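You operate a simulated robot arm through the tools that you are given. There is no shell and no other tool.

Carry out the task below with a simulated robot arm. There is one attempt and no reset: what you move stays moved.

## Task
Test-sew the blue patch and set the tension till the seam lies flat.
Fine: patch under the foot, lever down; it stays there; machine off at the end.
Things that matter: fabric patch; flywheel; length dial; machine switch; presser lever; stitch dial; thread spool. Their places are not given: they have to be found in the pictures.

The check looks at the end state, three seconds after you hand in, the way a careful person would. Anything else that was tipped, shoved, dropped, spilled or broken makes it a failure.

## Robot
A 6-joint arm with a two-finger gripper, fixed in place. Base frame: the origin is on the floor under the middle of its stand, x ahead of it, y to its left, z up. Readings come in mm, degrees, newtons and seconds.
It reaches about 1298 mm from its shoulder. Its first joint turns from -149.0 to 149.0 degrees. Payload 1.57 kg.
The tool frame sits at the grasp point between the pads (the TCP): z along the fingers, y along the line on which they close. The tips reach 21 mm beyond it. The gripper opens to 70 mm; its body begins 50 mm behind the TCP.
Orientation is told as [roll, pitch, yaw] about the base's x, y, z axes, in that order, counted from this pose: with the fingers straight down and closing along the base's y, the tool's x points along the base's -x, its y along +y and its z along -z.

## Interface
- The arm moves only by the tool apply_moves. Its argument "commands" is a list of rows, each an object (a shift or turn left out is 0, a gripper value left out holds the last) with "xyz": the shift along the tool's x, y, z in mm, a list of three; "delta_rot": the turn, a rotation vector about the tool's x, y, z in degrees, a list of three; "gripper": the closure, from 0 (fully open) to 1 (shut). In form: [{"xyz": [dx, dy, dz], "delta_rot": [wx, wy, wz], "gripper": gripper}, ...]. A call has 1 to 20 rows; each row shifts and turns the commanded pose from where the row before left it, along the tool's axes as they then stand. A row lasts 0.2 s, in which the tool goes at most 50 mm and 8.6 degrees; a call with a longer step from one row to the next is refused whole, and so is a gripper value outside its range. A pose out of reach is approached as far as the arm can. The call stops where the force on the tool passes 40 N (or 10 N more than at its start, if that is more) or the arm is blocked; 0.2 s more then pass. The fingers move at their own pace (about 64.8 mm/s each) and stop on an object; they squeeze with about 28 N. The grip force told is the motor's: it shows also when the fingers shut on nothing. Time passes only in rows, and 0.2 s behind the last, so rows that do not move let the fingers close. The reply holds the time, the measured pose of the TCP, the force on the tool along the base axes, the opening and the grip force, in the units named above and with some noise, with the torque about the TCP (base axes, N m) and any sound that the robot's microphone picked up, and new pictures: "pictures" is both (left out), scene, wrist or none.
- Cameras (640 x 400 px; columns grow to the right, rows downward): "scene" is fixed at [399, -500.6, 1376.2]; the picture's right is [0.97, -0.24, 0.00], its down [-0.06, -0.24, -0.97] and it looks along [0.24, 0.94, -0.24] (base axes); focal length 349 px, centre (320, 200). "wrist" rides on the gripper at [79, 4, -81] in the tool frame; the picture's right is [-0.05, 1.00, 0.00], its down [-0.67, -0.04, -0.74] and it looks along [-0.74, -0.04, 0.67] (tool axes); focal length 256 px, centre (320, 200).
- lift_body(by): slides the trunk up (or, below 0, down) by that many mm; the arm rides with it, the base frame stays. It gives what a move gives, with no picture.
- pixel_to_xyz(camera, pixels): for up to 12 pixels [column, row] of the newest picture of that camera ("zoom" is the newest enlarged one), the place [x, y, z] in the base frame of the surface seen there, good to about 2 mm. The clock stands still meanwhile.
- inspect(camera, box): a new picture of the part [left, top, right, bottom] of that camera's present view, enlarged. The clock stands still meanwhile.
- finish_job(): hands the job in; it is judged then, once.

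Unless the task says otherwise, let go and move clear before handing in.

The tools are called after "Request:" as name(argument=value, ...) on one line, values as JSON. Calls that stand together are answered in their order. apply_moves: Moves the arm, as the interface text tells. Its arguments: {"type":"object","properties":{"commands":{"type":"array","items":{"type":"object","properties":{"xyz":{"type":"array","items":{"type":"number"}},"delta_rot":{"type":"array","items":{"type":"number"}},"gripper":{"type":"number"}}}},"pictures":{"type":"string","enum":["both","scene","wrist","none"]}},"required":["commands"]} The other tools are called the same way: lift_body (by) moves the trunk up or down; pixel_to_xyz (camera, pixels) gives the place of the surface under pixels of a picture; inspect (camera, box) takes an enlarged picture of a part of a camera's view; finish_job () hands the job in.

At the start:

```text
time_s: 0.0
ee_pos: [664.6, 147.5, 1273.0]
tcp_rot: [0.0, 0.0, 0.0]
force: [-0.3, -0.3, 0.5]
moment: [0.01, 0.06, 0.0]
width: 70.0
gripper_force: 0.1
trunk travel left (down, up): [-955.0, 15.0]
```

scene: 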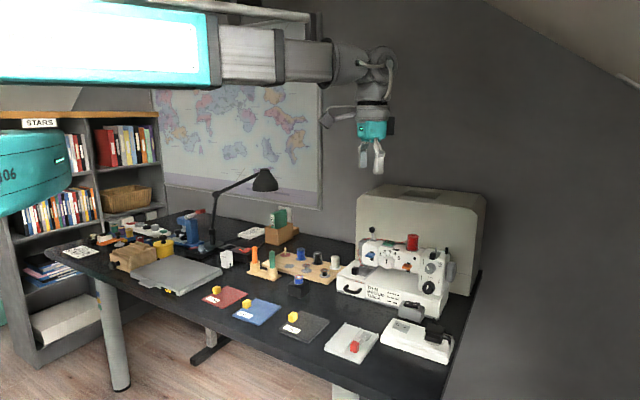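
wrist: 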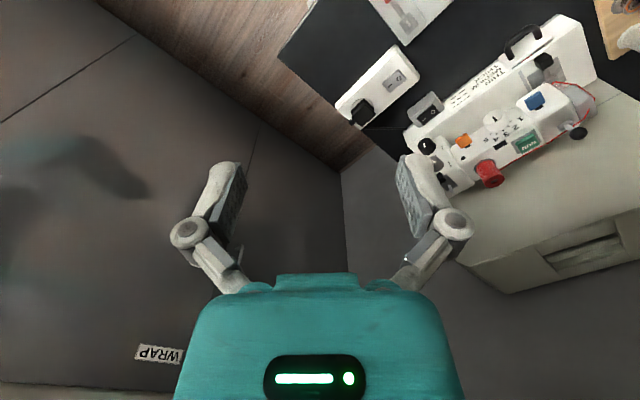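

The scene picture shows the sewing machine around (400,270) and coloured patches at (225,297), (257,311), (298,326), (350,342). I'll take enlarged views before moving.

Request:
inspect(camera="scene", box=[330, 225, 490, 325])

Request:
inspect(camera="scene", box=[180, 260, 340, 360])

Request:
inspect(camera="scene", box=[310, 290, 470, 390])

Request:
inspect(camera="wrist", box=[320, 0, 640, 200])

```text
4.00 times, centred on (410, 275) of scene
```

zoom: 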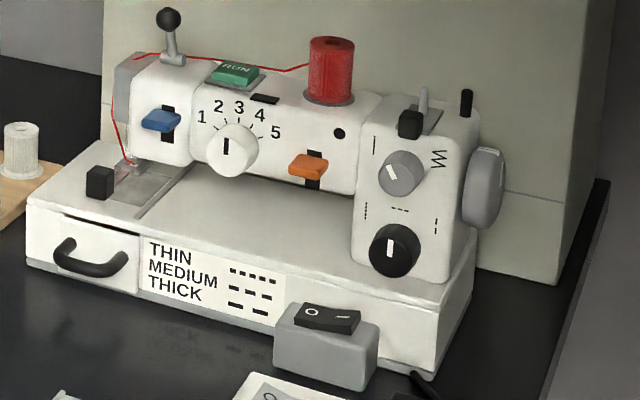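

```text
4.00 times, centred on (260, 310) of scene
```

zoom: 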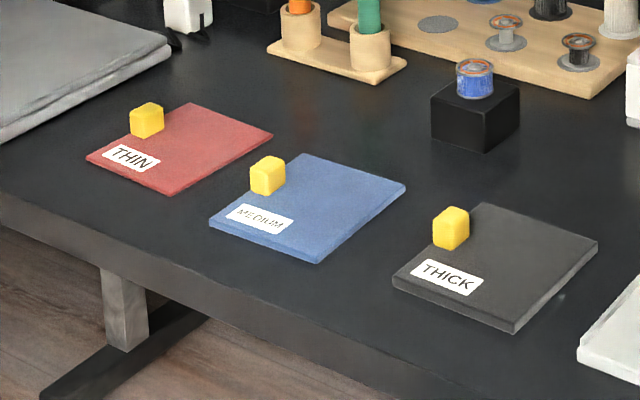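

```text
4.00 times, centred on (390, 340) of scene
```

zoom: 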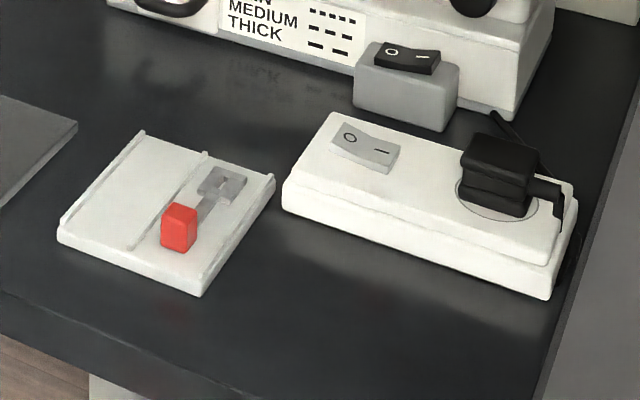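

```text
2.00 times, centred on (480, 100) of wrist
```

zoom: 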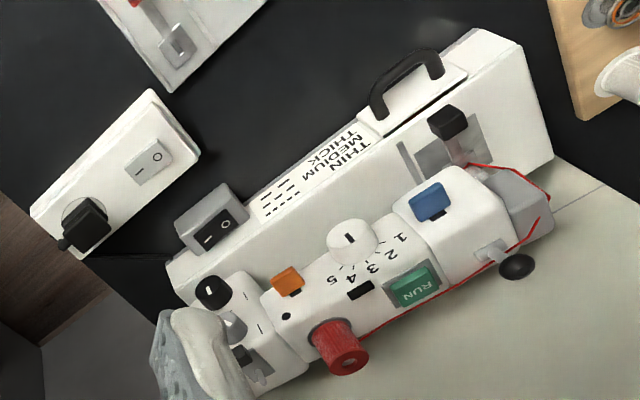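

The machine's front has a tension dial (1–5), stitch dial, length dial, a chart THIN/MEDIUM/THICK, and a grey rocker-switch box; the blue patch is labelled MEDIUM. I'll zoom closer to read the dials and the needle zone.

Request:
inspect(camera="scene", box=[352, 225, 416, 265])

Request:
inspect(camera="scene", box=[396, 242, 460, 302])

Request:
inspect(camera="scene", box=[335, 250, 399, 290])

Request:
inspect(camera="scene", box=[376, 260, 456, 310])

```text
10.00 times, centred on (384, 245) of scene
```

zoom: 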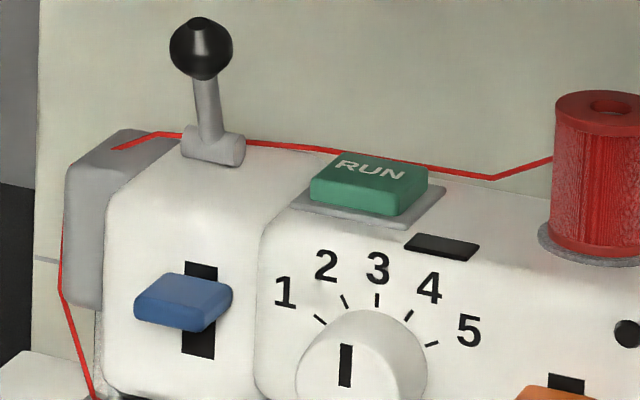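

```text
6.67 times, centred on (428, 272) of scene
```

zoom: 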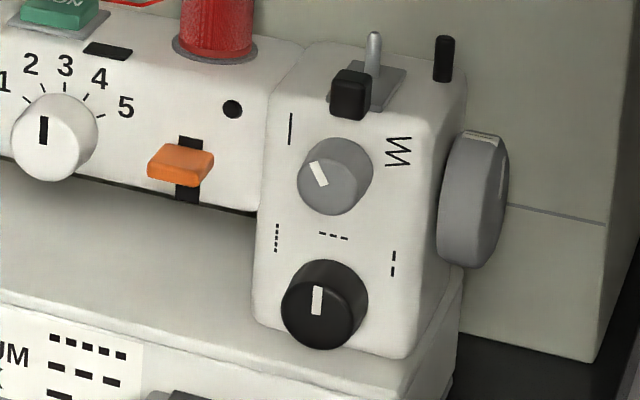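

```text
10.00 times, centred on (367, 270) of scene
```

zoom: 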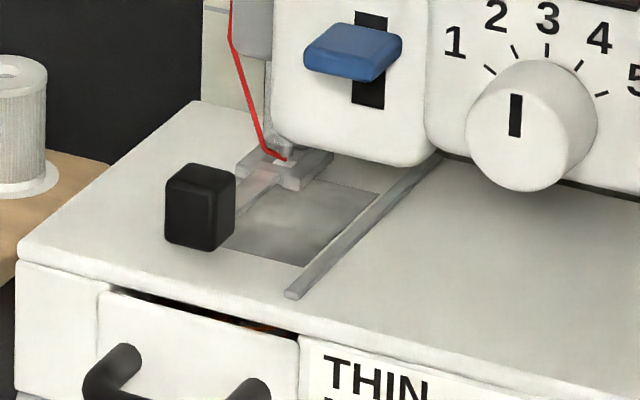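

```text
8.00 times, centred on (416, 285) of scene
```

zoom: 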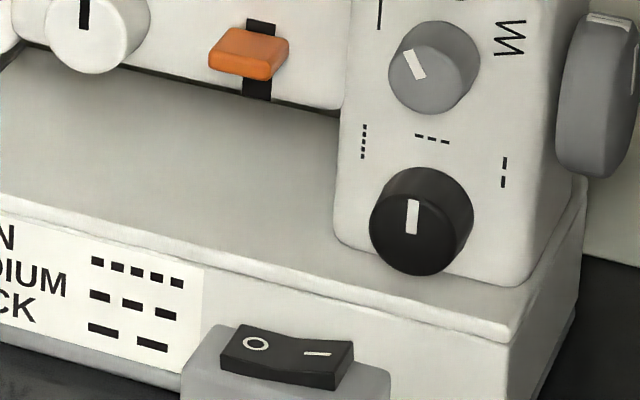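

The zooms show a foot with a black cube handle and needle zone at scene (362,266), and the tension dial near 3. I'll get coordinates for the main parts.

Request:
pixel_to_xyz(camera="scene", pixels=[[372, 230], [370, 256], [388, 243], [387, 261], [407, 267], [430, 268], [428, 288], [450, 272], [413, 243], [355, 271], [365, 272], [411, 305]])

Request:
pixel_to_xyz(camera="scene", pixels=[[247, 303], [257, 312], [233, 315], [252, 298], [281, 307], [259, 325], [265, 290], [281, 263], [298, 283], [350, 345], [363, 336], [402, 334]])

Request:
pixel_to_xyz(camera="scene", pixels=[[338, 280], [338, 290], [355, 290], [400, 282], [440, 310], [447, 290], [340, 268], [352, 262], [405, 240], [444, 250], [432, 257], [375, 277]])

```text
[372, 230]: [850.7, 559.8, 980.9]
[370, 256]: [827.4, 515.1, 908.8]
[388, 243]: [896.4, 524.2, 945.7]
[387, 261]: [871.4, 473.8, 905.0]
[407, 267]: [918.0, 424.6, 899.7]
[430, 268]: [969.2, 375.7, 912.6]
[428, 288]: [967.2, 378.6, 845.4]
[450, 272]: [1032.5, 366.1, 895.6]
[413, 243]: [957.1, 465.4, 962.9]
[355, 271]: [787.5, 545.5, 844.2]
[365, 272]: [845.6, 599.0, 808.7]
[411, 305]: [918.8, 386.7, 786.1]
```

```text
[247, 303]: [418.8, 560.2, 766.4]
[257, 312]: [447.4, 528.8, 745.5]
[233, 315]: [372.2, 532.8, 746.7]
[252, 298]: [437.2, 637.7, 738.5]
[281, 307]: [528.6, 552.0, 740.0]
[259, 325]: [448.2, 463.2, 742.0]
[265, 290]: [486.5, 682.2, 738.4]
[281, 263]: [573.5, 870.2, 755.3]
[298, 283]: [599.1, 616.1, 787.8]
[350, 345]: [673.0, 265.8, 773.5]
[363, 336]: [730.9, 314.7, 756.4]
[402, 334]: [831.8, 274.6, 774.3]
```

```text
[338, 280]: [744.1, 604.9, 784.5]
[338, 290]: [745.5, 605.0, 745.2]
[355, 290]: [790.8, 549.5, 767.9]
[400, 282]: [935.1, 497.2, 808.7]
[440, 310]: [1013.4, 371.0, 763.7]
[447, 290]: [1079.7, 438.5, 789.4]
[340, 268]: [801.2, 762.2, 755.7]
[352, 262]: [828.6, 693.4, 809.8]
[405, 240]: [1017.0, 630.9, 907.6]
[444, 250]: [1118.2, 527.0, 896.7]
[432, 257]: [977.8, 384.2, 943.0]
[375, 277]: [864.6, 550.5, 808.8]
```

The machine stands yawed about -45° with bed top at z≈809 and head up to z≈980; the table is at z≈738. I'll turn the wrist camera toward the machine front and come closer at a safe height for a better look.

Request:
apply_moves(commands=[{"delta_rot": [0, 0, -7.33]}, {"delta_rot": [0, 0, -7.33]}, {"delta_rot": [0, 0, -7.33]}, {"delta_rot": [0, 0, -7.33]}, {"delta_rot": [0, 0, -7.33]}, {"delta_rot": [0, 0, -7.35]}, {"xyz": [-28.7, 18.5, 34]}, {"xyz": [-28.7, 18.5, 34]}, {"xyz": [-28.7, 18.5, 34]}, {"xyz": [-28.7, 18.5, 34]}, {"xyz": [-28.7, 18.5, 34]}, {"xyz": [-28.7, 18.5, 34]}])

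```text
time_s: 2.6
ee_pos: [710.7, 348.3, 1273.2]
tcp_rot: [0.1, 0.0, 44.0]
force: [1.2, 0.7, -0.5]
moment: [0.02, 0.01, 0.0]
width: 69.9
gripper_force: 0.0
out of reach, approached as far as the arm can: row 7, 8, 9, 10, 11, 12
trunk travel left (down, up): [-955.0, 15.0]
```

scene: 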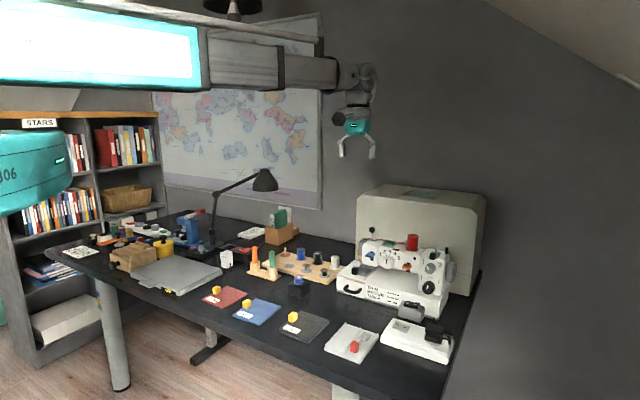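
wrist: 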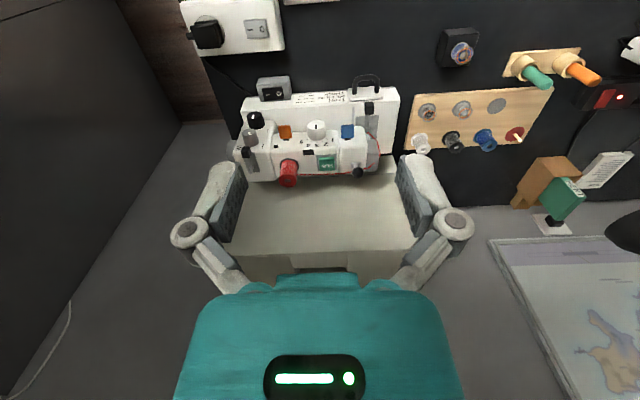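

The xy shift worked but the arm could not go down in z (1273), so the trunk must do the height. I'll lower the trunk by 200 mm; nothing is below but air above the machine (top about z 990).

Request:
lift_body(by=-200)

```text
time_s: 4.8
ee_pos: [709.9, 347.2, 1073.5]
tcp_rot: [-0.1, -0.1, 44.0]
force: [-0.8, 0.0, -0.6]
moment: [0.04, 0.01, 0.02]
width: 70.2
gripper_force: 0.2
trunk travel left (down, up): [-755.0, 215.0]
```

Request:
apply_moves(commands=[{"xyz": [0, 0, 0]}])

```text
time_s: 5.2
ee_pos: [710.9, 347.5, 1074.5]
tcp_rot: [-0.1, 0.0, 44.0]
force: [0.2, 0.7, -0.1]
moment: [0.02, 0.01, 0.01]
width: 70.0
gripper_force: 0.1
trunk travel left (down, up): [-755.0, 215.0]
```

scene: 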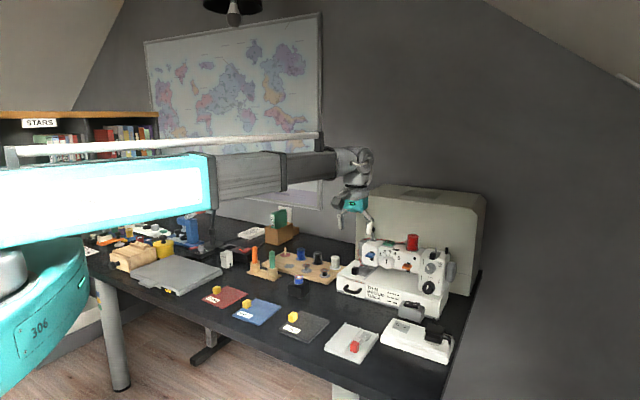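
wrist: 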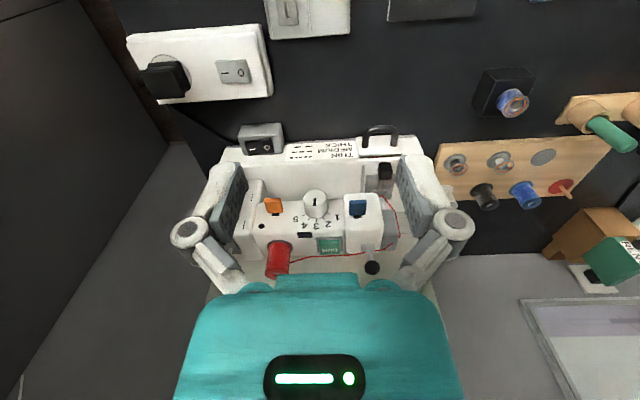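

The trunk lowered the tool to z≈1074 and the view shows the machine from above. I'll back away a bit along tool +x (away from machine) to see it better, and test whether the arm itself can move in z.

Request:
apply_moves(commands=[{"xyz": [40, 0, 0]}, {"xyz": [40, 0, 0]}, {"xyz": [40, 0, 0]}, {"xyz": [0, 0, 10]}, {"xyz": [0, 0, 10]}])

```text
time_s: 6.4
ee_pos: [624.8, 264.3, 1072.5]
tcp_rot: [0.0, 0.0, 44.0]
force: [0.7, -0.4, 0.1]
moment: [0.0, 0.02, 0.0]
width: 70.1
gripper_force: 0.0
out of reach, approached as far as the arm can: row 4, 5
trunk travel left (down, up): [-755.0, 215.0]
```

scene: 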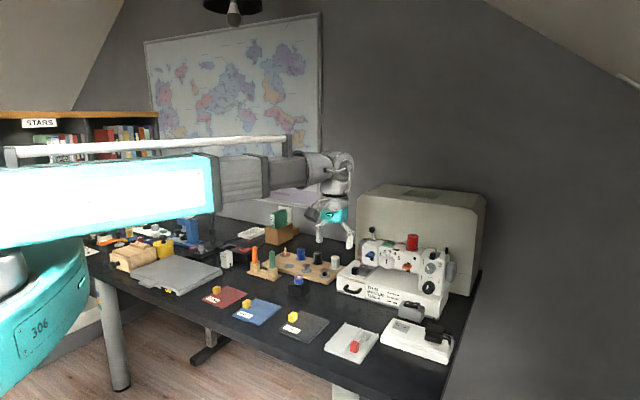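
wrist: 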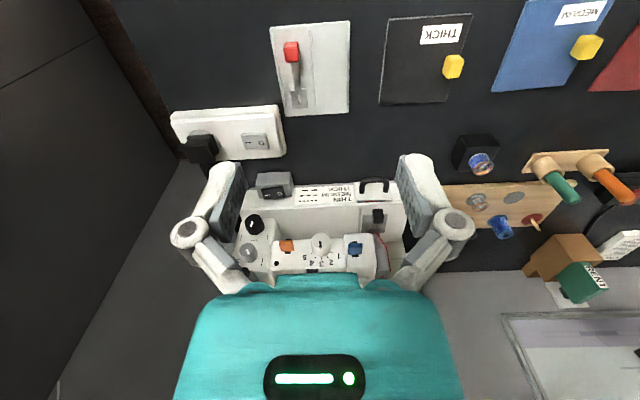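

The arm keeps z fixed (only the trunk does height). I'll zoom the wrist view on the machine and the switch boxes.

Request:
inspect(camera="wrist", box=[220, 160, 420, 285])

Request:
inspect(camera="wrist", box=[160, 90, 320, 190])

Request:
inspect(camera="wrist", box=[470, 0, 630, 100])

```text
3.20 times, centred on (320, 222) of wrist
```

zoom: 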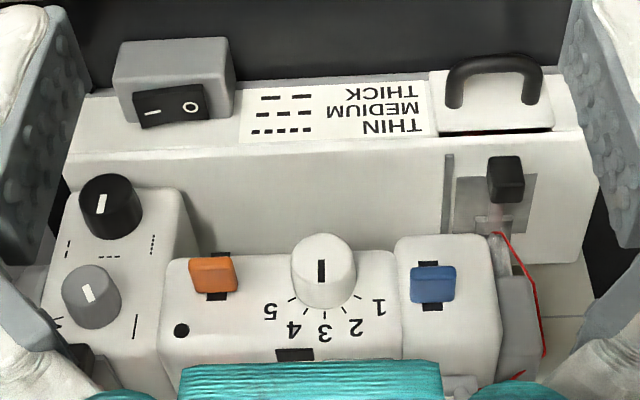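

```text
4.00 times, centred on (240, 140) of wrist
```

zoom: 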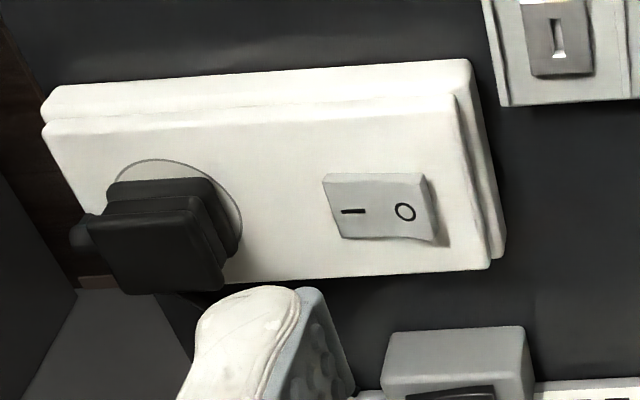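

```text
4.00 times, centred on (550, 50) of wrist
```

zoom: 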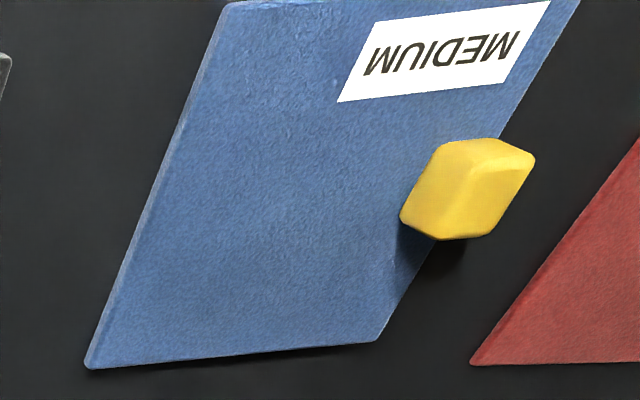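

The patch's yellow tab sits over its left edge; the chart shows MEDIUM = medium dashes, and the length dial seems to point to them. I'll measure the rocker ends and other parts in the zoomed pictures.

Request:
pixel_to_xyz(camera="zoom", pixels=[[92, 362], [372, 336], [235, 8], [560, 10], [480, 170], [430, 200], [470, 225], [515, 165], [200, 200], [60, 200], [350, 90], [520, 20]])

Request:
inspect(camera="wrist", box=[160, 90, 320, 190])

Request:
pixel_to_xyz(camera="zoom", pixels=[[340, 190], [342, 222], [416, 190], [424, 222], [380, 210], [410, 210], [350, 212], [450, 250], [300, 220], [60, 240], [480, 200], [170, 230]])

Request:
inspect(camera="wrist", box=[250, 165, 330, 215])

Request:
pixel_to_xyz(camera="zoom", pixels=[[100, 180], [130, 200], [150, 240], [170, 215], [200, 200], [240, 200], [270, 200], [280, 230], [90, 80], [300, 80], [110, 240], [250, 240]])

```text
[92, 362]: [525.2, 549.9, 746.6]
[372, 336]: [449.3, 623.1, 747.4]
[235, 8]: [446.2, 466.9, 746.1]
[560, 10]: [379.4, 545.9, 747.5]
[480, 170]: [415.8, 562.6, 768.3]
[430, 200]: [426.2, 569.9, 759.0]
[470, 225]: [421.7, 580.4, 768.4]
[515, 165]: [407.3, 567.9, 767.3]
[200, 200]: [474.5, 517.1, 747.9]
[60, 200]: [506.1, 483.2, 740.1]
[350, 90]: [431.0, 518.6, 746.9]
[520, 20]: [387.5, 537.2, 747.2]
```

```text
4.00 times, centred on (240, 140) of wrist
```

zoom: 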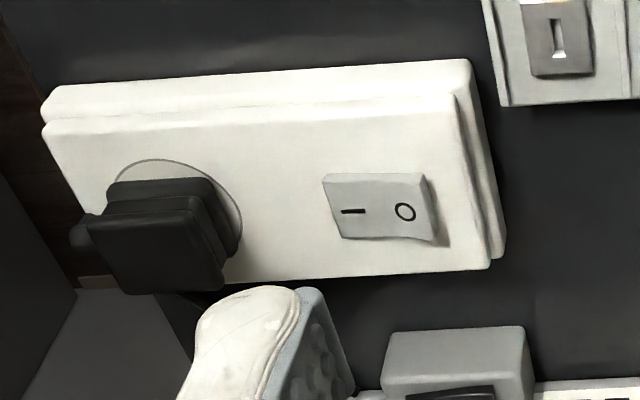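

```text
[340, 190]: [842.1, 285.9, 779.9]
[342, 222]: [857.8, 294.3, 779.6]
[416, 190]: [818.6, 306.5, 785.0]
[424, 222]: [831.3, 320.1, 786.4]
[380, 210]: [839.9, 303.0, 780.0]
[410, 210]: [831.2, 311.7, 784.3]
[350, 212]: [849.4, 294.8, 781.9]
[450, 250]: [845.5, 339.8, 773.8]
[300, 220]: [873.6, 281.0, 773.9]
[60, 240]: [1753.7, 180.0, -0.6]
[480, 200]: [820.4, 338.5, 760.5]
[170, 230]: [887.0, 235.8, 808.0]
```

```text
8.00 times, centred on (290, 190) of wrist
```

zoom: 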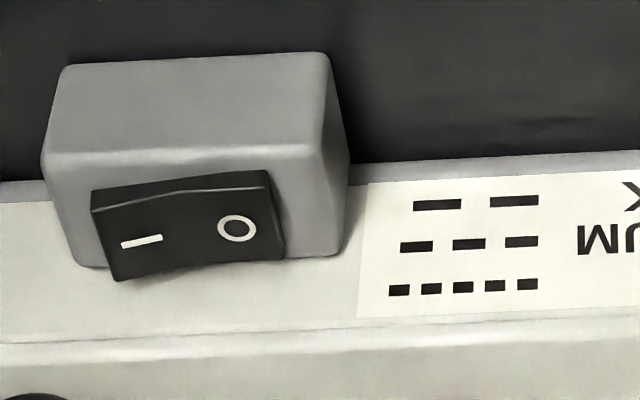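

```text
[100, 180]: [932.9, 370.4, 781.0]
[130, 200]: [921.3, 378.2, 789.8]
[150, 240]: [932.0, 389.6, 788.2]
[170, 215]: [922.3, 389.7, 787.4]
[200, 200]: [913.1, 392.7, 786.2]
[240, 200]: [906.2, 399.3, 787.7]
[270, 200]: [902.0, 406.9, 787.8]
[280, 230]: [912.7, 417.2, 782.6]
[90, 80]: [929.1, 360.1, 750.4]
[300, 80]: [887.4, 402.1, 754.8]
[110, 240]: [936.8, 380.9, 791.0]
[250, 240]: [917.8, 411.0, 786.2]
```

The power strip's I end is low (780 vs 786), so it is already on; the machine rocker's I end is raised (790 vs 787), so the machine is off. Now I'll measure the bed, guide, foot and dial geometry.

Request:
inspect(camera="wrist", box=[220, 160, 420, 285])

Request:
pixel_to_xyz(camera="zoom", pixels=[[100, 160], [250, 152], [400, 142], [580, 130], [600, 245], [210, 235], [445, 160], [449, 220], [540, 180], [458, 180], [505, 160], [505, 192]])

Request:
pixel_to_xyz(camera="zoom", pixels=[[100, 205], [322, 270], [322, 250], [434, 275], [214, 270], [90, 290], [181, 330], [295, 354], [490, 235], [505, 225], [480, 235], [515, 240]])

Request:
inspect(camera="wrist", box=[350, 200, 414, 240])

```text
3.20 times, centred on (320, 222) of wrist
```

zoom: 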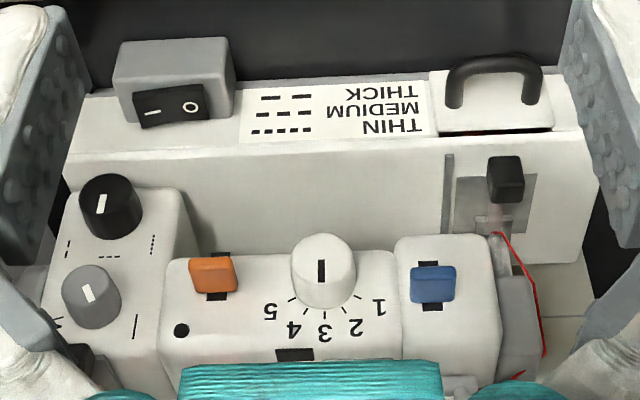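

```text
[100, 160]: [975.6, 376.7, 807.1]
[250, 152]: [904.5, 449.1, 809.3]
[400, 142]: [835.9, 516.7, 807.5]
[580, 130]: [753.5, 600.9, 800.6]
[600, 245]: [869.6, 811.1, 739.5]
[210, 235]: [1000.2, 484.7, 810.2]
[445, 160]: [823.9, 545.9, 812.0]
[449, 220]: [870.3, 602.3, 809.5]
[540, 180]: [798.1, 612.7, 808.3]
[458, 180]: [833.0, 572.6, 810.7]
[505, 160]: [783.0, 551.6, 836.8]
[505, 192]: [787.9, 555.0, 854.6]
```

```text
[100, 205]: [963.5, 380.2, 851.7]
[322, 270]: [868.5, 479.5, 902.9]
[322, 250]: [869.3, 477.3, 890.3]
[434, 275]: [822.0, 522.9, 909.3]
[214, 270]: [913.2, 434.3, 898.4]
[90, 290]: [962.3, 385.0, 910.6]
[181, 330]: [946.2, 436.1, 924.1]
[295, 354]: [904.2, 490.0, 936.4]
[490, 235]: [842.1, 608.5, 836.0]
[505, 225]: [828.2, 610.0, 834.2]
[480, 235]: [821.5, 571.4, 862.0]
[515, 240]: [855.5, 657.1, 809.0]
```

```text
10.00 times, centred on (382, 220) of wrist
```

zoom: 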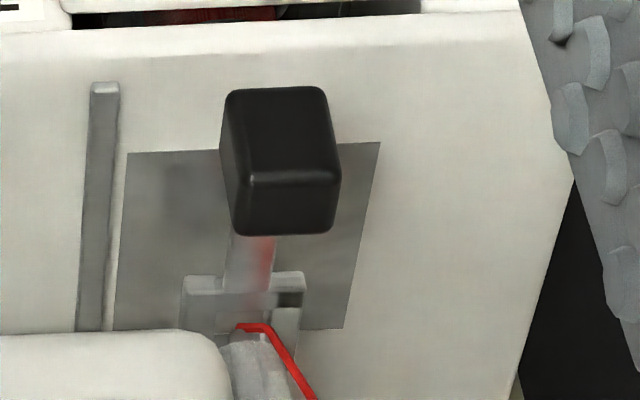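

The machine's front edge runs at -45°, so it is aligned with tool yaw 45°. I'll zoom hard with the scene camera on the foot and needle (361,266) and the ball lever (372,232), which see them from a lower angle.

Request:
inspect(camera="scene", box=[348, 255, 380, 275])

Request:
inspect(camera="scene", box=[360, 222, 392, 242])

Request:
inspect(camera="scene", box=[415, 235, 463, 265])

Request:
inspect(camera="scene", box=[371, 245, 403, 265])

```text
16.00 times, centred on (364, 265) of scene
```

zoom: 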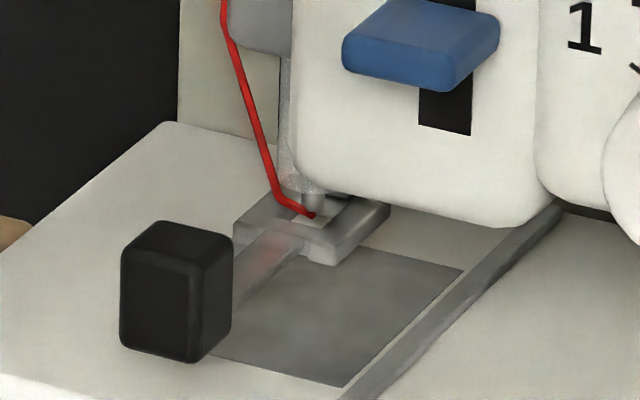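

```text
16.00 times, centred on (376, 232) of scene
```

zoom: 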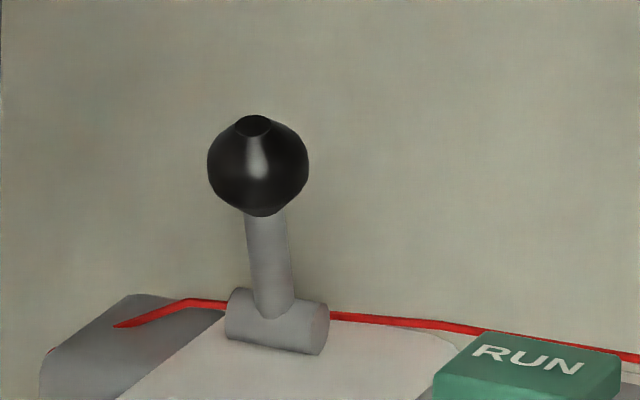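

```text
13.33 times, centred on (439, 250) of scene
```

zoom: 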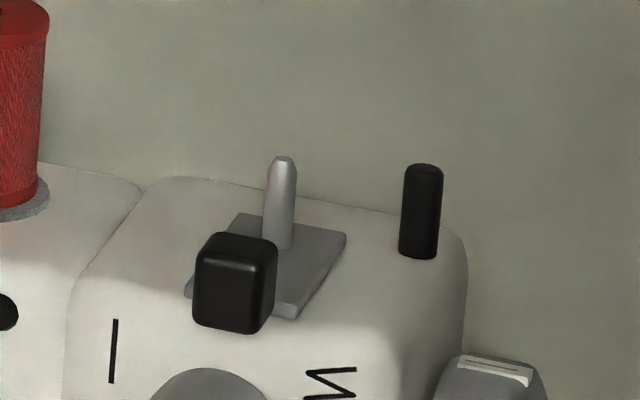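

```text
16.00 times, centred on (387, 255) of scene
```

zoom: 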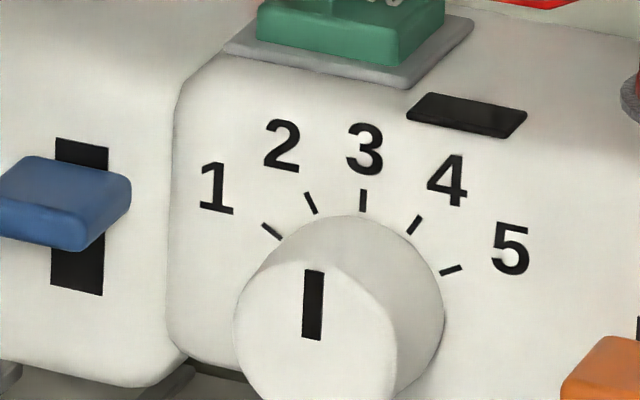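

The tension dial's mark points at 3, the ball lever stands nearly upright on the head. I'll measure the foot, handle cube and needle heights.

Request:
inspect(camera="scene", box=[348, 255, 380, 275])

Request:
pixel_to_xyz(camera="zoom", pixels=[[250, 215], [335, 240], [325, 262], [310, 240], [380, 215], [375, 225], [312, 205], [290, 180], [270, 260], [165, 235], [160, 340], [200, 345]])

Request:
pixel_to_xyz(camera="zoom", pixels=[[125, 345], [215, 240], [130, 240], [240, 300], [340, 385], [460, 270], [165, 125], [280, 140], [500, 230], [310, 185], [350, 190], [560, 205]])

Request:
inspect(camera="scene", box=[354, 260, 370, 270])

```text
16.00 times, centred on (364, 265) of scene
```

zoom: 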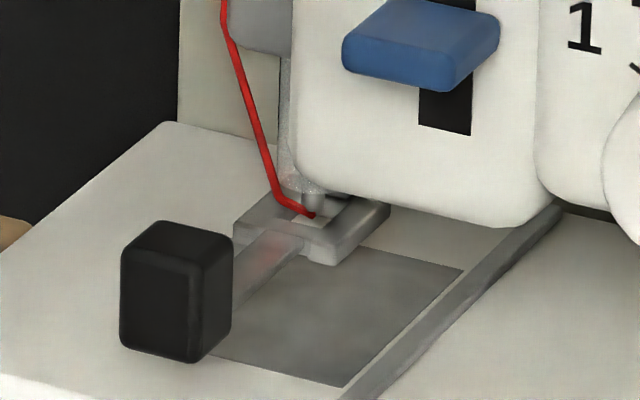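

```text
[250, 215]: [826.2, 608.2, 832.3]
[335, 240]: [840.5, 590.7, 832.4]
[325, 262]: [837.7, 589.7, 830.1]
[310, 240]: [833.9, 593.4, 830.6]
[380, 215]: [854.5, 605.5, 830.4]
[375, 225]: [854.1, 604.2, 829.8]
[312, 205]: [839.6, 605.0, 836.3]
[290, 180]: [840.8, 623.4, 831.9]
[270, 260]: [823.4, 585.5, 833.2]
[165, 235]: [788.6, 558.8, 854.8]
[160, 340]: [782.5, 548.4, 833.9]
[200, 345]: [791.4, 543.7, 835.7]
```

```text
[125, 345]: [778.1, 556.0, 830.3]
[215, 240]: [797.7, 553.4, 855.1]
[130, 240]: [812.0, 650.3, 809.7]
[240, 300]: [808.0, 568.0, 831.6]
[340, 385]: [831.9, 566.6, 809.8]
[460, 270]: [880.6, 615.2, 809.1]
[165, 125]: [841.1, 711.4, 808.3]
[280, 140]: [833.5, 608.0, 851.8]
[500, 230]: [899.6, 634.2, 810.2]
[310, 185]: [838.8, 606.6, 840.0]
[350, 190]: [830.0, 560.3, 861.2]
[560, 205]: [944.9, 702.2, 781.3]
```

```text
16.00 times, centred on (362, 265) of scene
```

zoom: 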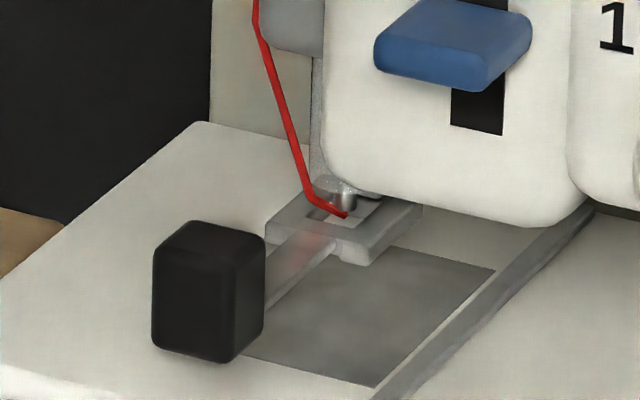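

The foot plate is at z≈830 with the bed at 809, so the foot is currently up, the needle tip (~836) is up, and a 9 mm patch will slide under. I'll now test whether the wrist can tilt, in free space, since dials on the front face need a forward-pointing gripper.

Request:
apply_moves(commands=[{"delta_rot": [0, 0, -1]}, {"delta_rot": [0, -8, 0]}, {"delta_rot": [0, -8, 0]}, {"delta_rot": [0, -8, 0]}, {}], pictures="scene")

```text
time_s: 7.6
ee_pos: [625.9, 263.7, 1088.8]
tcp_rot: [0.0, -24.2, 45.0]
force: [-0.5, 0.4, -0.6]
moment: [-0.05, -0.01, 0.01]
width: 69.9
gripper_force: 0.0
out of reach, approached as far as the arm can: row 3, 4
trunk travel left (down, up): [-755.0, 215.0]
```

scene: 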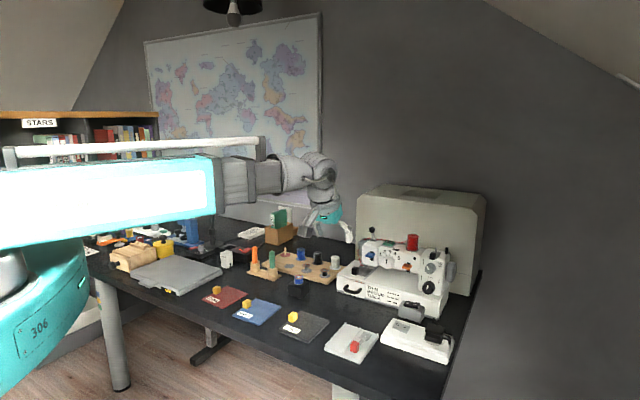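

Tilting works (wrist centre about 186 mm behind the TCP, trunk sets its height). I'll check the lamp's place, then straighten the tool, turn to yaw -45 and move above the blue patch's tab.

Request:
pixel_to_xyz(camera="scene", pixels=[[265, 180], [240, 185], [213, 210], [280, 215], [300, 205], [247, 303], [411, 237], [371, 228]])

Request:
apply_moves(commands=[{"delta_rot": [0, 8.07, 0]}, {"delta_rot": [0, 8.07, 0]}, {"delta_rot": [0, 8.07, 0]}, {"delta_rot": [0, 0, 8.18]}, {"delta_rot": [0, 0, 8.18]}, {"delta_rot": [0, 0, 8.18]}, {"delta_rot": [0, 0, 8.18]}, {"delta_rot": [0, 0, 8.18]}, {"delta_rot": [0, 0, 8.18]}, {"delta_rot": [0, 0, 8.18]}, {"delta_rot": [0, 0, 8.18]}, {"delta_rot": [0, 0, 8.18]}, {"delta_rot": [0, 0, 8.18]}, {"delta_rot": [0, 0, 8.2]}, {}])

```text
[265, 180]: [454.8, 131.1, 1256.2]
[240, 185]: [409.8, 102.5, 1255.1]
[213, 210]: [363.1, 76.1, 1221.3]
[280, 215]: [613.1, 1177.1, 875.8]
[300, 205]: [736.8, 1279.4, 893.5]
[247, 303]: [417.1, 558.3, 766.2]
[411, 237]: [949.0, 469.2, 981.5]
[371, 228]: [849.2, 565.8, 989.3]
```

```text
time_s: 10.8
ee_pos: [625.6, 262.1, 1073.8]
tcp_rot: [-0.1, 0.0, -45.1]
force: [-0.9, -0.1, -0.6]
moment: [0.0, 0.03, 0.01]
width: 70.1
gripper_force: 0.0
out of reach, approached as far as the arm can: row 1, 2
trunk travel left (down, up): [-755.0, 215.0]
```

scene: 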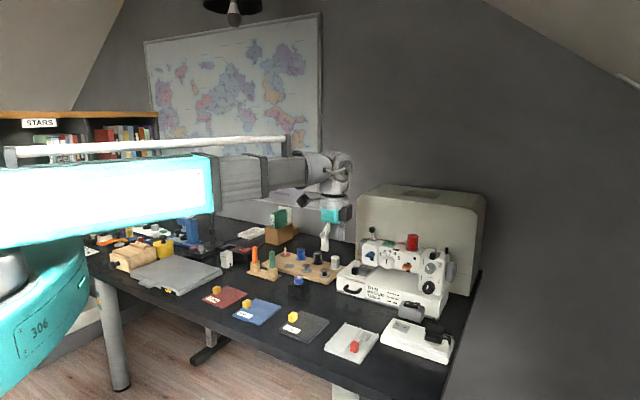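
wrist: 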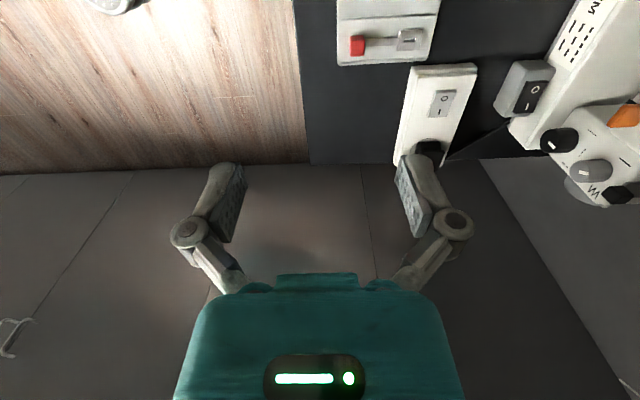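

Yaw is now -45.1 and the view looks along the machine's length. I'll shift in tool x (which is machine-left) and y to come above the tab near (415,571).

Request:
apply_moves(commands=[{"xyz": [45.9, 8.7, 0]}, {"xyz": [45.9, 8.7, 0]}, {"xyz": [45.9, 8.7, 0]}, {"xyz": [45.9, 8.7, 0]}, {"xyz": [45.9, 8.7, 0]}, {"xyz": [45.9, 8.7, 0]}, {"xyz": [45.9, 8.7, 0]}, {"xyz": [45.9, 8.7, 0]}, {}], pictures="scene")

Request:
lift_body(by=-160)

Request:
apply_moves(commands=[{}])

```text
time_s: 12.8
ee_pos: [413.9, 572.0, 1073.4]
tcp_rot: [-0.2, 0.0, -45.0]
force: [0.8, -0.1, 0.0]
moment: [-0.03, -0.04, -0.02]
width: 69.9
gripper_force: 0.2
out of reach, approached as far as the arm can: row 1
trunk travel left (down, up): [-755.0, 215.0]
```

scene: 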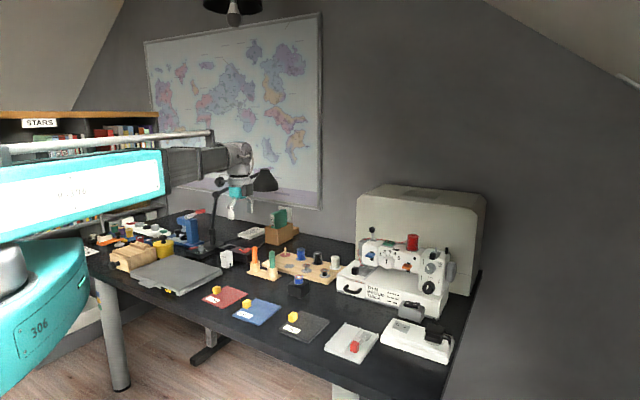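

```text
time_s: 14.6
ee_pos: [416.0, 572.0, 913.8]
tcp_rot: [-0.2, 0.0, -45.1]
force: [0.4, -0.8, 0.0]
moment: [-0.01, -0.01, -0.03]
width: 70.1
gripper_force: 0.0
trunk travel left (down, up): [-595.0, 375.0]
```

```text
time_s: 15.0
ee_pos: [415.0, 572.0, 913.0]
tcp_rot: [-0.3, -0.1, -44.9]
force: [0.0, -0.4, -0.4]
moment: [-0.02, -0.05, -0.02]
width: 70.0
gripper_force: 0.0
trunk travel left (down, up): [-595.0, 375.0]
```

scene: 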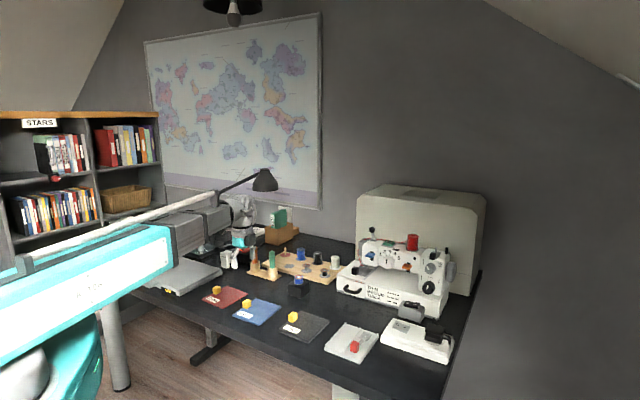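
wrist: 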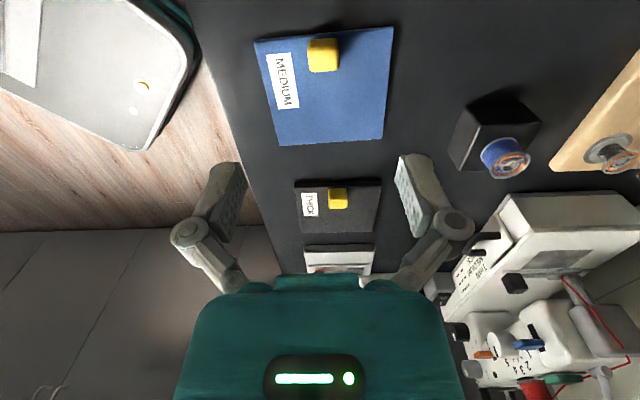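

The tab is visible at wrist (322,55), nearly centred between the fingers. I'll zoom and measure it precisely.

Request:
inspect(camera="wrist", box=[240, 10, 432, 130])

Request:
pixel_to_xyz(camera="wrist", pixels=[[310, 42], [335, 40], [312, 70], [337, 69], [323, 50], [257, 42], [391, 29], [278, 145], [381, 137], [323, 110], [323, 66], [323, 60]])

```text
3.33 times, centred on (336, 70) of wrist
```

zoom: 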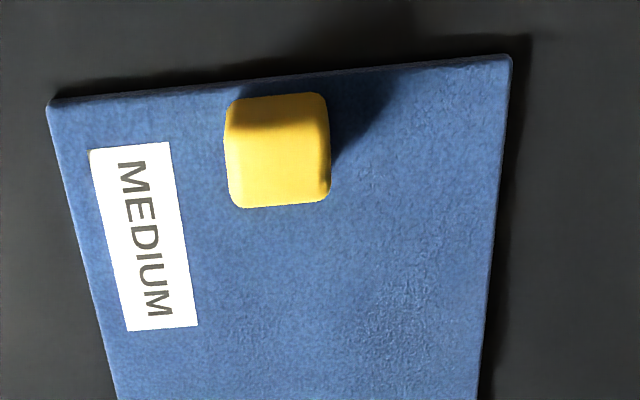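

```text
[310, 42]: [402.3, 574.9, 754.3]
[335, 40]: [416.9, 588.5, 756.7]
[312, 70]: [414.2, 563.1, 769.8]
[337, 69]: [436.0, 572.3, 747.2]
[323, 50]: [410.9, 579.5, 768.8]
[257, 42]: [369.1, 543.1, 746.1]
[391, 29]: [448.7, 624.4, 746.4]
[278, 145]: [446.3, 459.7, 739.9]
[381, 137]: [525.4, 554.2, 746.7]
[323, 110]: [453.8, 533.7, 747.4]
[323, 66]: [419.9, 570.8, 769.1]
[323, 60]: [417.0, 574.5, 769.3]
```

I'll measure the patch edges more finely in the zoom to get its exact yaw.

Request:
pixel_to_xyz(camera="zoom", pixels=[[54, 110], [504, 66], [160, 98], [400, 76], [92, 260], [490, 250], [118, 370], [482, 370], [245, 115], [315, 110], [245, 195], [315, 190]])

Request:
inspect(camera="wrist", box=[256, 80, 416, 180])

Request:
pixel_to_xyz(camera="zoom", pixels=[[95, 255], [495, 225], [300, 240], [530, 30], [30, 30]])

```text
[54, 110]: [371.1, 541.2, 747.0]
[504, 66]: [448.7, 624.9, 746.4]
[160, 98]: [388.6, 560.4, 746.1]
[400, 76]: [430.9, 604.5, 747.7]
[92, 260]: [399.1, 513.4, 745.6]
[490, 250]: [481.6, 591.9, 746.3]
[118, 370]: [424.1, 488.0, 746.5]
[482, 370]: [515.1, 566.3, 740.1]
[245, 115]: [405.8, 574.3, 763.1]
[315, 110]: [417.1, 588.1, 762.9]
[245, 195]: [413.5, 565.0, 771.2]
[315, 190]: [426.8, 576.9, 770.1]
```

```text
4.00 times, centred on (336, 130) of wrist
```

zoom: 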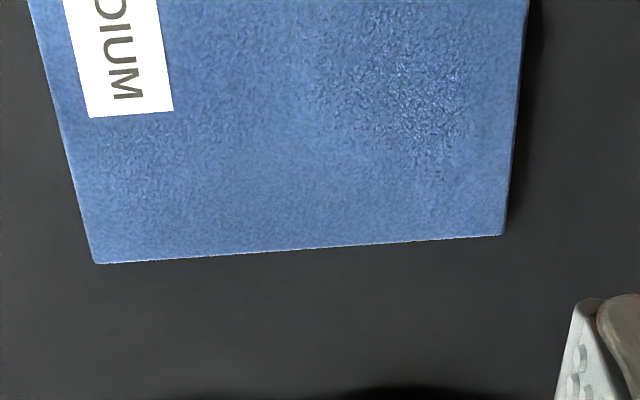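

```text
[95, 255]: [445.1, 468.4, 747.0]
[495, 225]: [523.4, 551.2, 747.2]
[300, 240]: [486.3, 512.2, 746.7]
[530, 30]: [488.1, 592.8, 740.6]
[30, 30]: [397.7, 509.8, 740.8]
```

The patch's edges run about 1–1.5° off 45°, and the tab's top centre is near (415.8, 576.1, 770). I'll centre over it, turn 1°, and lower the trunk so the tips stop about 6 mm above the patch.

Request:
apply_moves(commands=[{"xyz": [2.3, 3.5, 0], "delta_rot": [0, 0, -1]}, {}], pictures="none")

Request:
lift_body(by=-110)

Request:
apply_moves(commands=[{}])

```text
time_s: 15.6
ee_pos: [415.1, 577.1, 913.3]
tcp_rot: [-0.2, 0.0, -44.1]
force: [-0.1, 0.2, 0.5]
moment: [0.0, -0.03, 0.0]
width: 69.8
gripper_force: 0.1
trunk travel left (down, up): [-595.0, 375.0]
```

```text
time_s: 17.0
ee_pos: [416.9, 576.1, 803.5]
tcp_rot: [-0.1, -0.1, -44.0]
force: [0.1, -0.5, 0.7]
moment: [-0.01, 0.0, 0.0]
width: 70.1
gripper_force: 0.0
trunk travel left (down, up): [-485.0, 485.0]
```

```text
time_s: 17.4
ee_pos: [416.3, 577.1, 802.9]
tcp_rot: [-0.2, -0.1, -44.0]
force: [-0.3, 0.5, 0.0]
moment: [0.01, -0.01, -0.01]
width: 69.6
gripper_force: 0.3
trunk travel left (down, up): [-485.0, 485.0]
```

scene: 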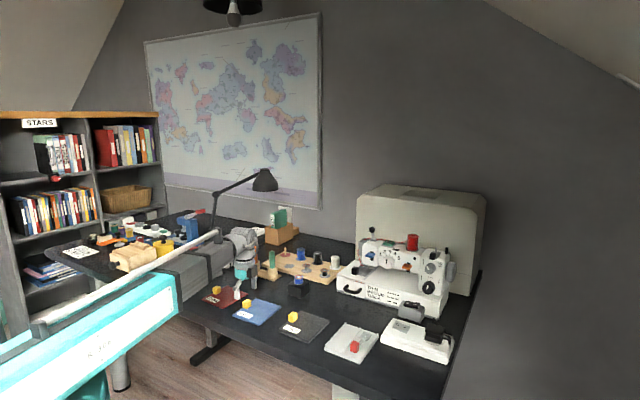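
wrist: 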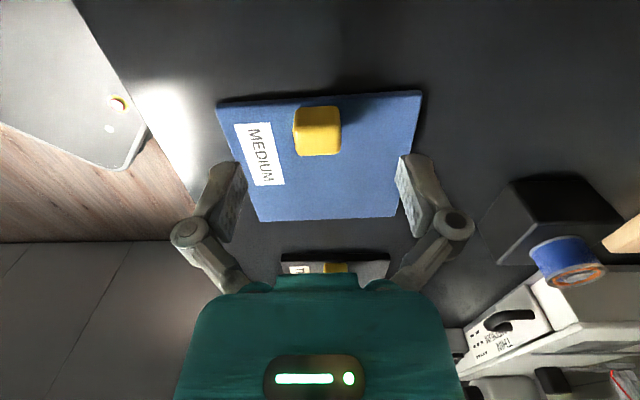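

The tab is centred between the fingers at (318,130) and the arm is clear. Lowering 28 mm and then closing.

Request:
lift_body(by=-28)

Request:
apply_moves(commands=[{}], pictures="wrist")

```text
time_s: 18.1
ee_pos: [416.1, 576.2, 775.7]
tcp_rot: [-0.2, -0.1, -44.0]
force: [0.5, -0.4, 0.1]
moment: [0.0, 0.01, 0.02]
width: 70.0
gripper_force: 0.0
trunk travel left (down, up): [-457.0, 513.0]
```

```text
time_s: 18.6
ee_pos: [416.8, 576.2, 774.9]
tcp_rot: [-0.3, 0.0, -44.0]
force: [0.0, 0.2, -0.5]
moment: [0.02, -0.01, 0.02]
width: 70.0
gripper_force: 0.1
trunk travel left (down, up): [-457.0, 513.0]
```

wrist: 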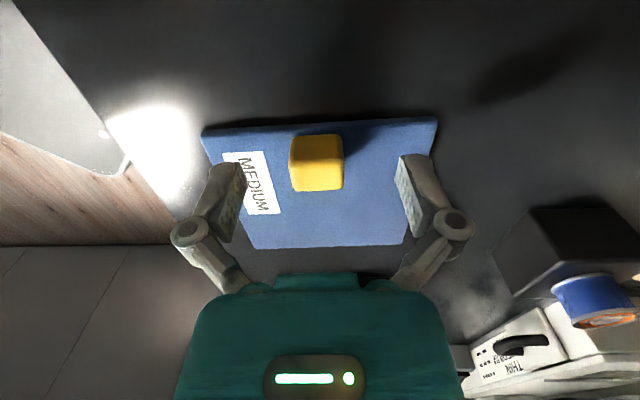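

The fingers straddle the tab. Closing the gripper.

Request:
apply_moves(commands=[{"gripper": 1}, {"gripper": 1}, {"gripper": 1}, {"gripper": 1}, {"gripper": 1}], pictures="wrist")

```text
time_s: 19.8
ee_pos: [415.0, 577.0, 775.0]
tcp_rot: [-0.2, 0.0, -44.1]
force: [-0.1, 0.6, 4.9]
moment: [-0.06, 0.0, 0.09]
width: 24.9
gripper_force: 27.8
trunk travel left (down, up): [-457.0, 513.0]
```

wrist: 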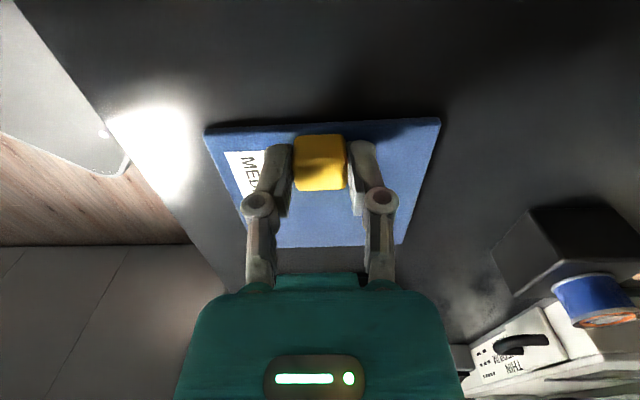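

Width 24.9 mm with 27.8 N: the tab is held. I'll lift a little and check.

Request:
lift_body(by=30)

Request:
apply_moves(commands=[{}])

```text
time_s: 20.5
ee_pos: [415.8, 575.8, 805.5]
tcp_rot: [-0.2, 0.0, -44.0]
force: [-0.8, 0.0, -0.8]
moment: [0.02, 0.01, 0.0]
width: 25.4
gripper_force: 28.1
trunk travel left (down, up): [-487.0, 483.0]
```

```text
time_s: 20.9
ee_pos: [415.2, 576.7, 806.1]
tcp_rot: [-0.2, 0.0, -44.0]
force: [0.2, -0.1, -0.2]
moment: [0.0, 0.0, -0.03]
width: 25.1
gripper_force: 28.1
trunk travel left (down, up): [-487.0, 483.0]
```

scene: 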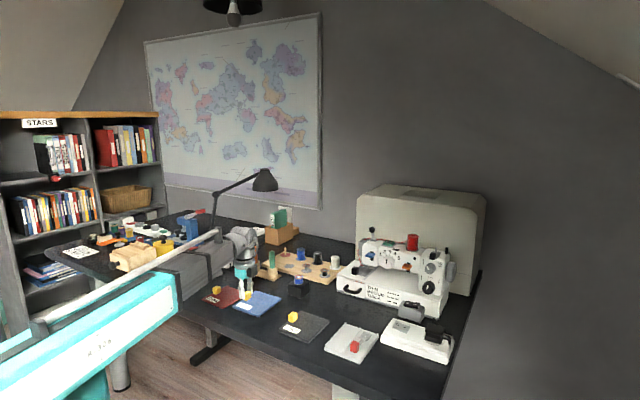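
wrist: 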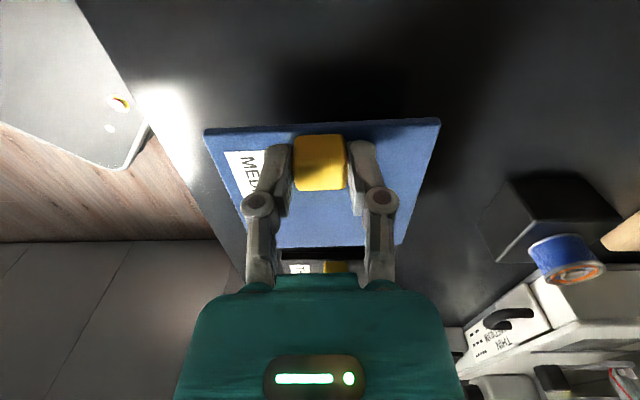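

The patch hangs level at the tab. Before carrying it over, I'll measure the head's left face, thread and the guide to know the clearance for the gripper.

Request:
inspect(camera="scene", box=[344, 226, 408, 266])

Request:
pixel_to_xyz(camera="zoom", pixels=[[160, 200], [190, 140], [215, 125], [150, 270], [150, 300], [175, 290], [145, 240], [210, 150], [255, 35], [280, 30], [283, 90], [300, 130]])

Request:
inspect(camera="scene", box=[348, 258, 388, 283])

Request:
pixel_to_xyz(camera="zoom", pixels=[[280, 330], [290, 322], [330, 285], [400, 220], [430, 190], [345, 290], [412, 220], [270, 310], [320, 265], [10, 150], [60, 100], [130, 40]])

```text
10.00 times, centred on (376, 246) of scene
```

zoom: 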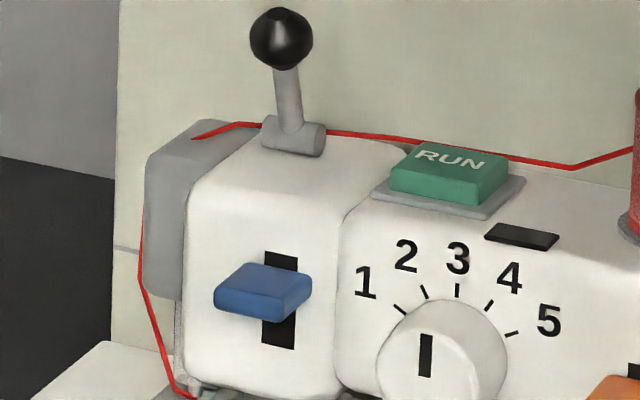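

```text
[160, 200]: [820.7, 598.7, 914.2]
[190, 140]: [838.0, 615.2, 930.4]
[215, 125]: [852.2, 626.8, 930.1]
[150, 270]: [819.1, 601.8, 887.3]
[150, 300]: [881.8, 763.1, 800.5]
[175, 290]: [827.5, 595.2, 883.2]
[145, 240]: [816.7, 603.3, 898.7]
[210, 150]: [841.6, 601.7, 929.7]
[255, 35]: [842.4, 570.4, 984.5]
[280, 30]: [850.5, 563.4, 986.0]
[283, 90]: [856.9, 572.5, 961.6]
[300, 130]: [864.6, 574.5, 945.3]
```

```text
16.00 times, centred on (368, 270) of scene
```

zoom: 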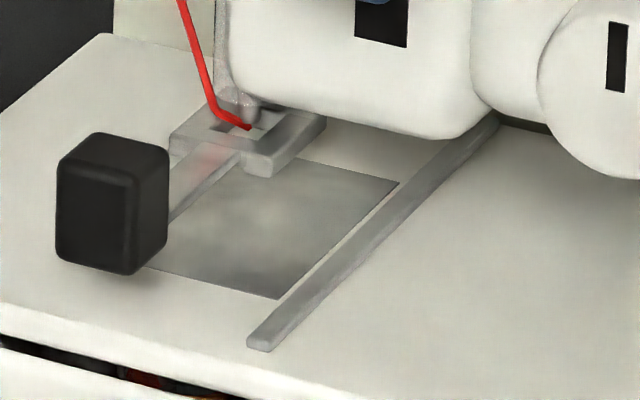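

```text
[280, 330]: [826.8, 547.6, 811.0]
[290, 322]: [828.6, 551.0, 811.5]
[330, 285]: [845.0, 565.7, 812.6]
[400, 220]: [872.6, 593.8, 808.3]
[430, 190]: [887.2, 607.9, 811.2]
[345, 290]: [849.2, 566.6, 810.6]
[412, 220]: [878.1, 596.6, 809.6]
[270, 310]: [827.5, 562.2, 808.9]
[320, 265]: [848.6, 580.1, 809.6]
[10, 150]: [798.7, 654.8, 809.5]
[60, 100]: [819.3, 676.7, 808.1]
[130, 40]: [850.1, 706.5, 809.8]
```

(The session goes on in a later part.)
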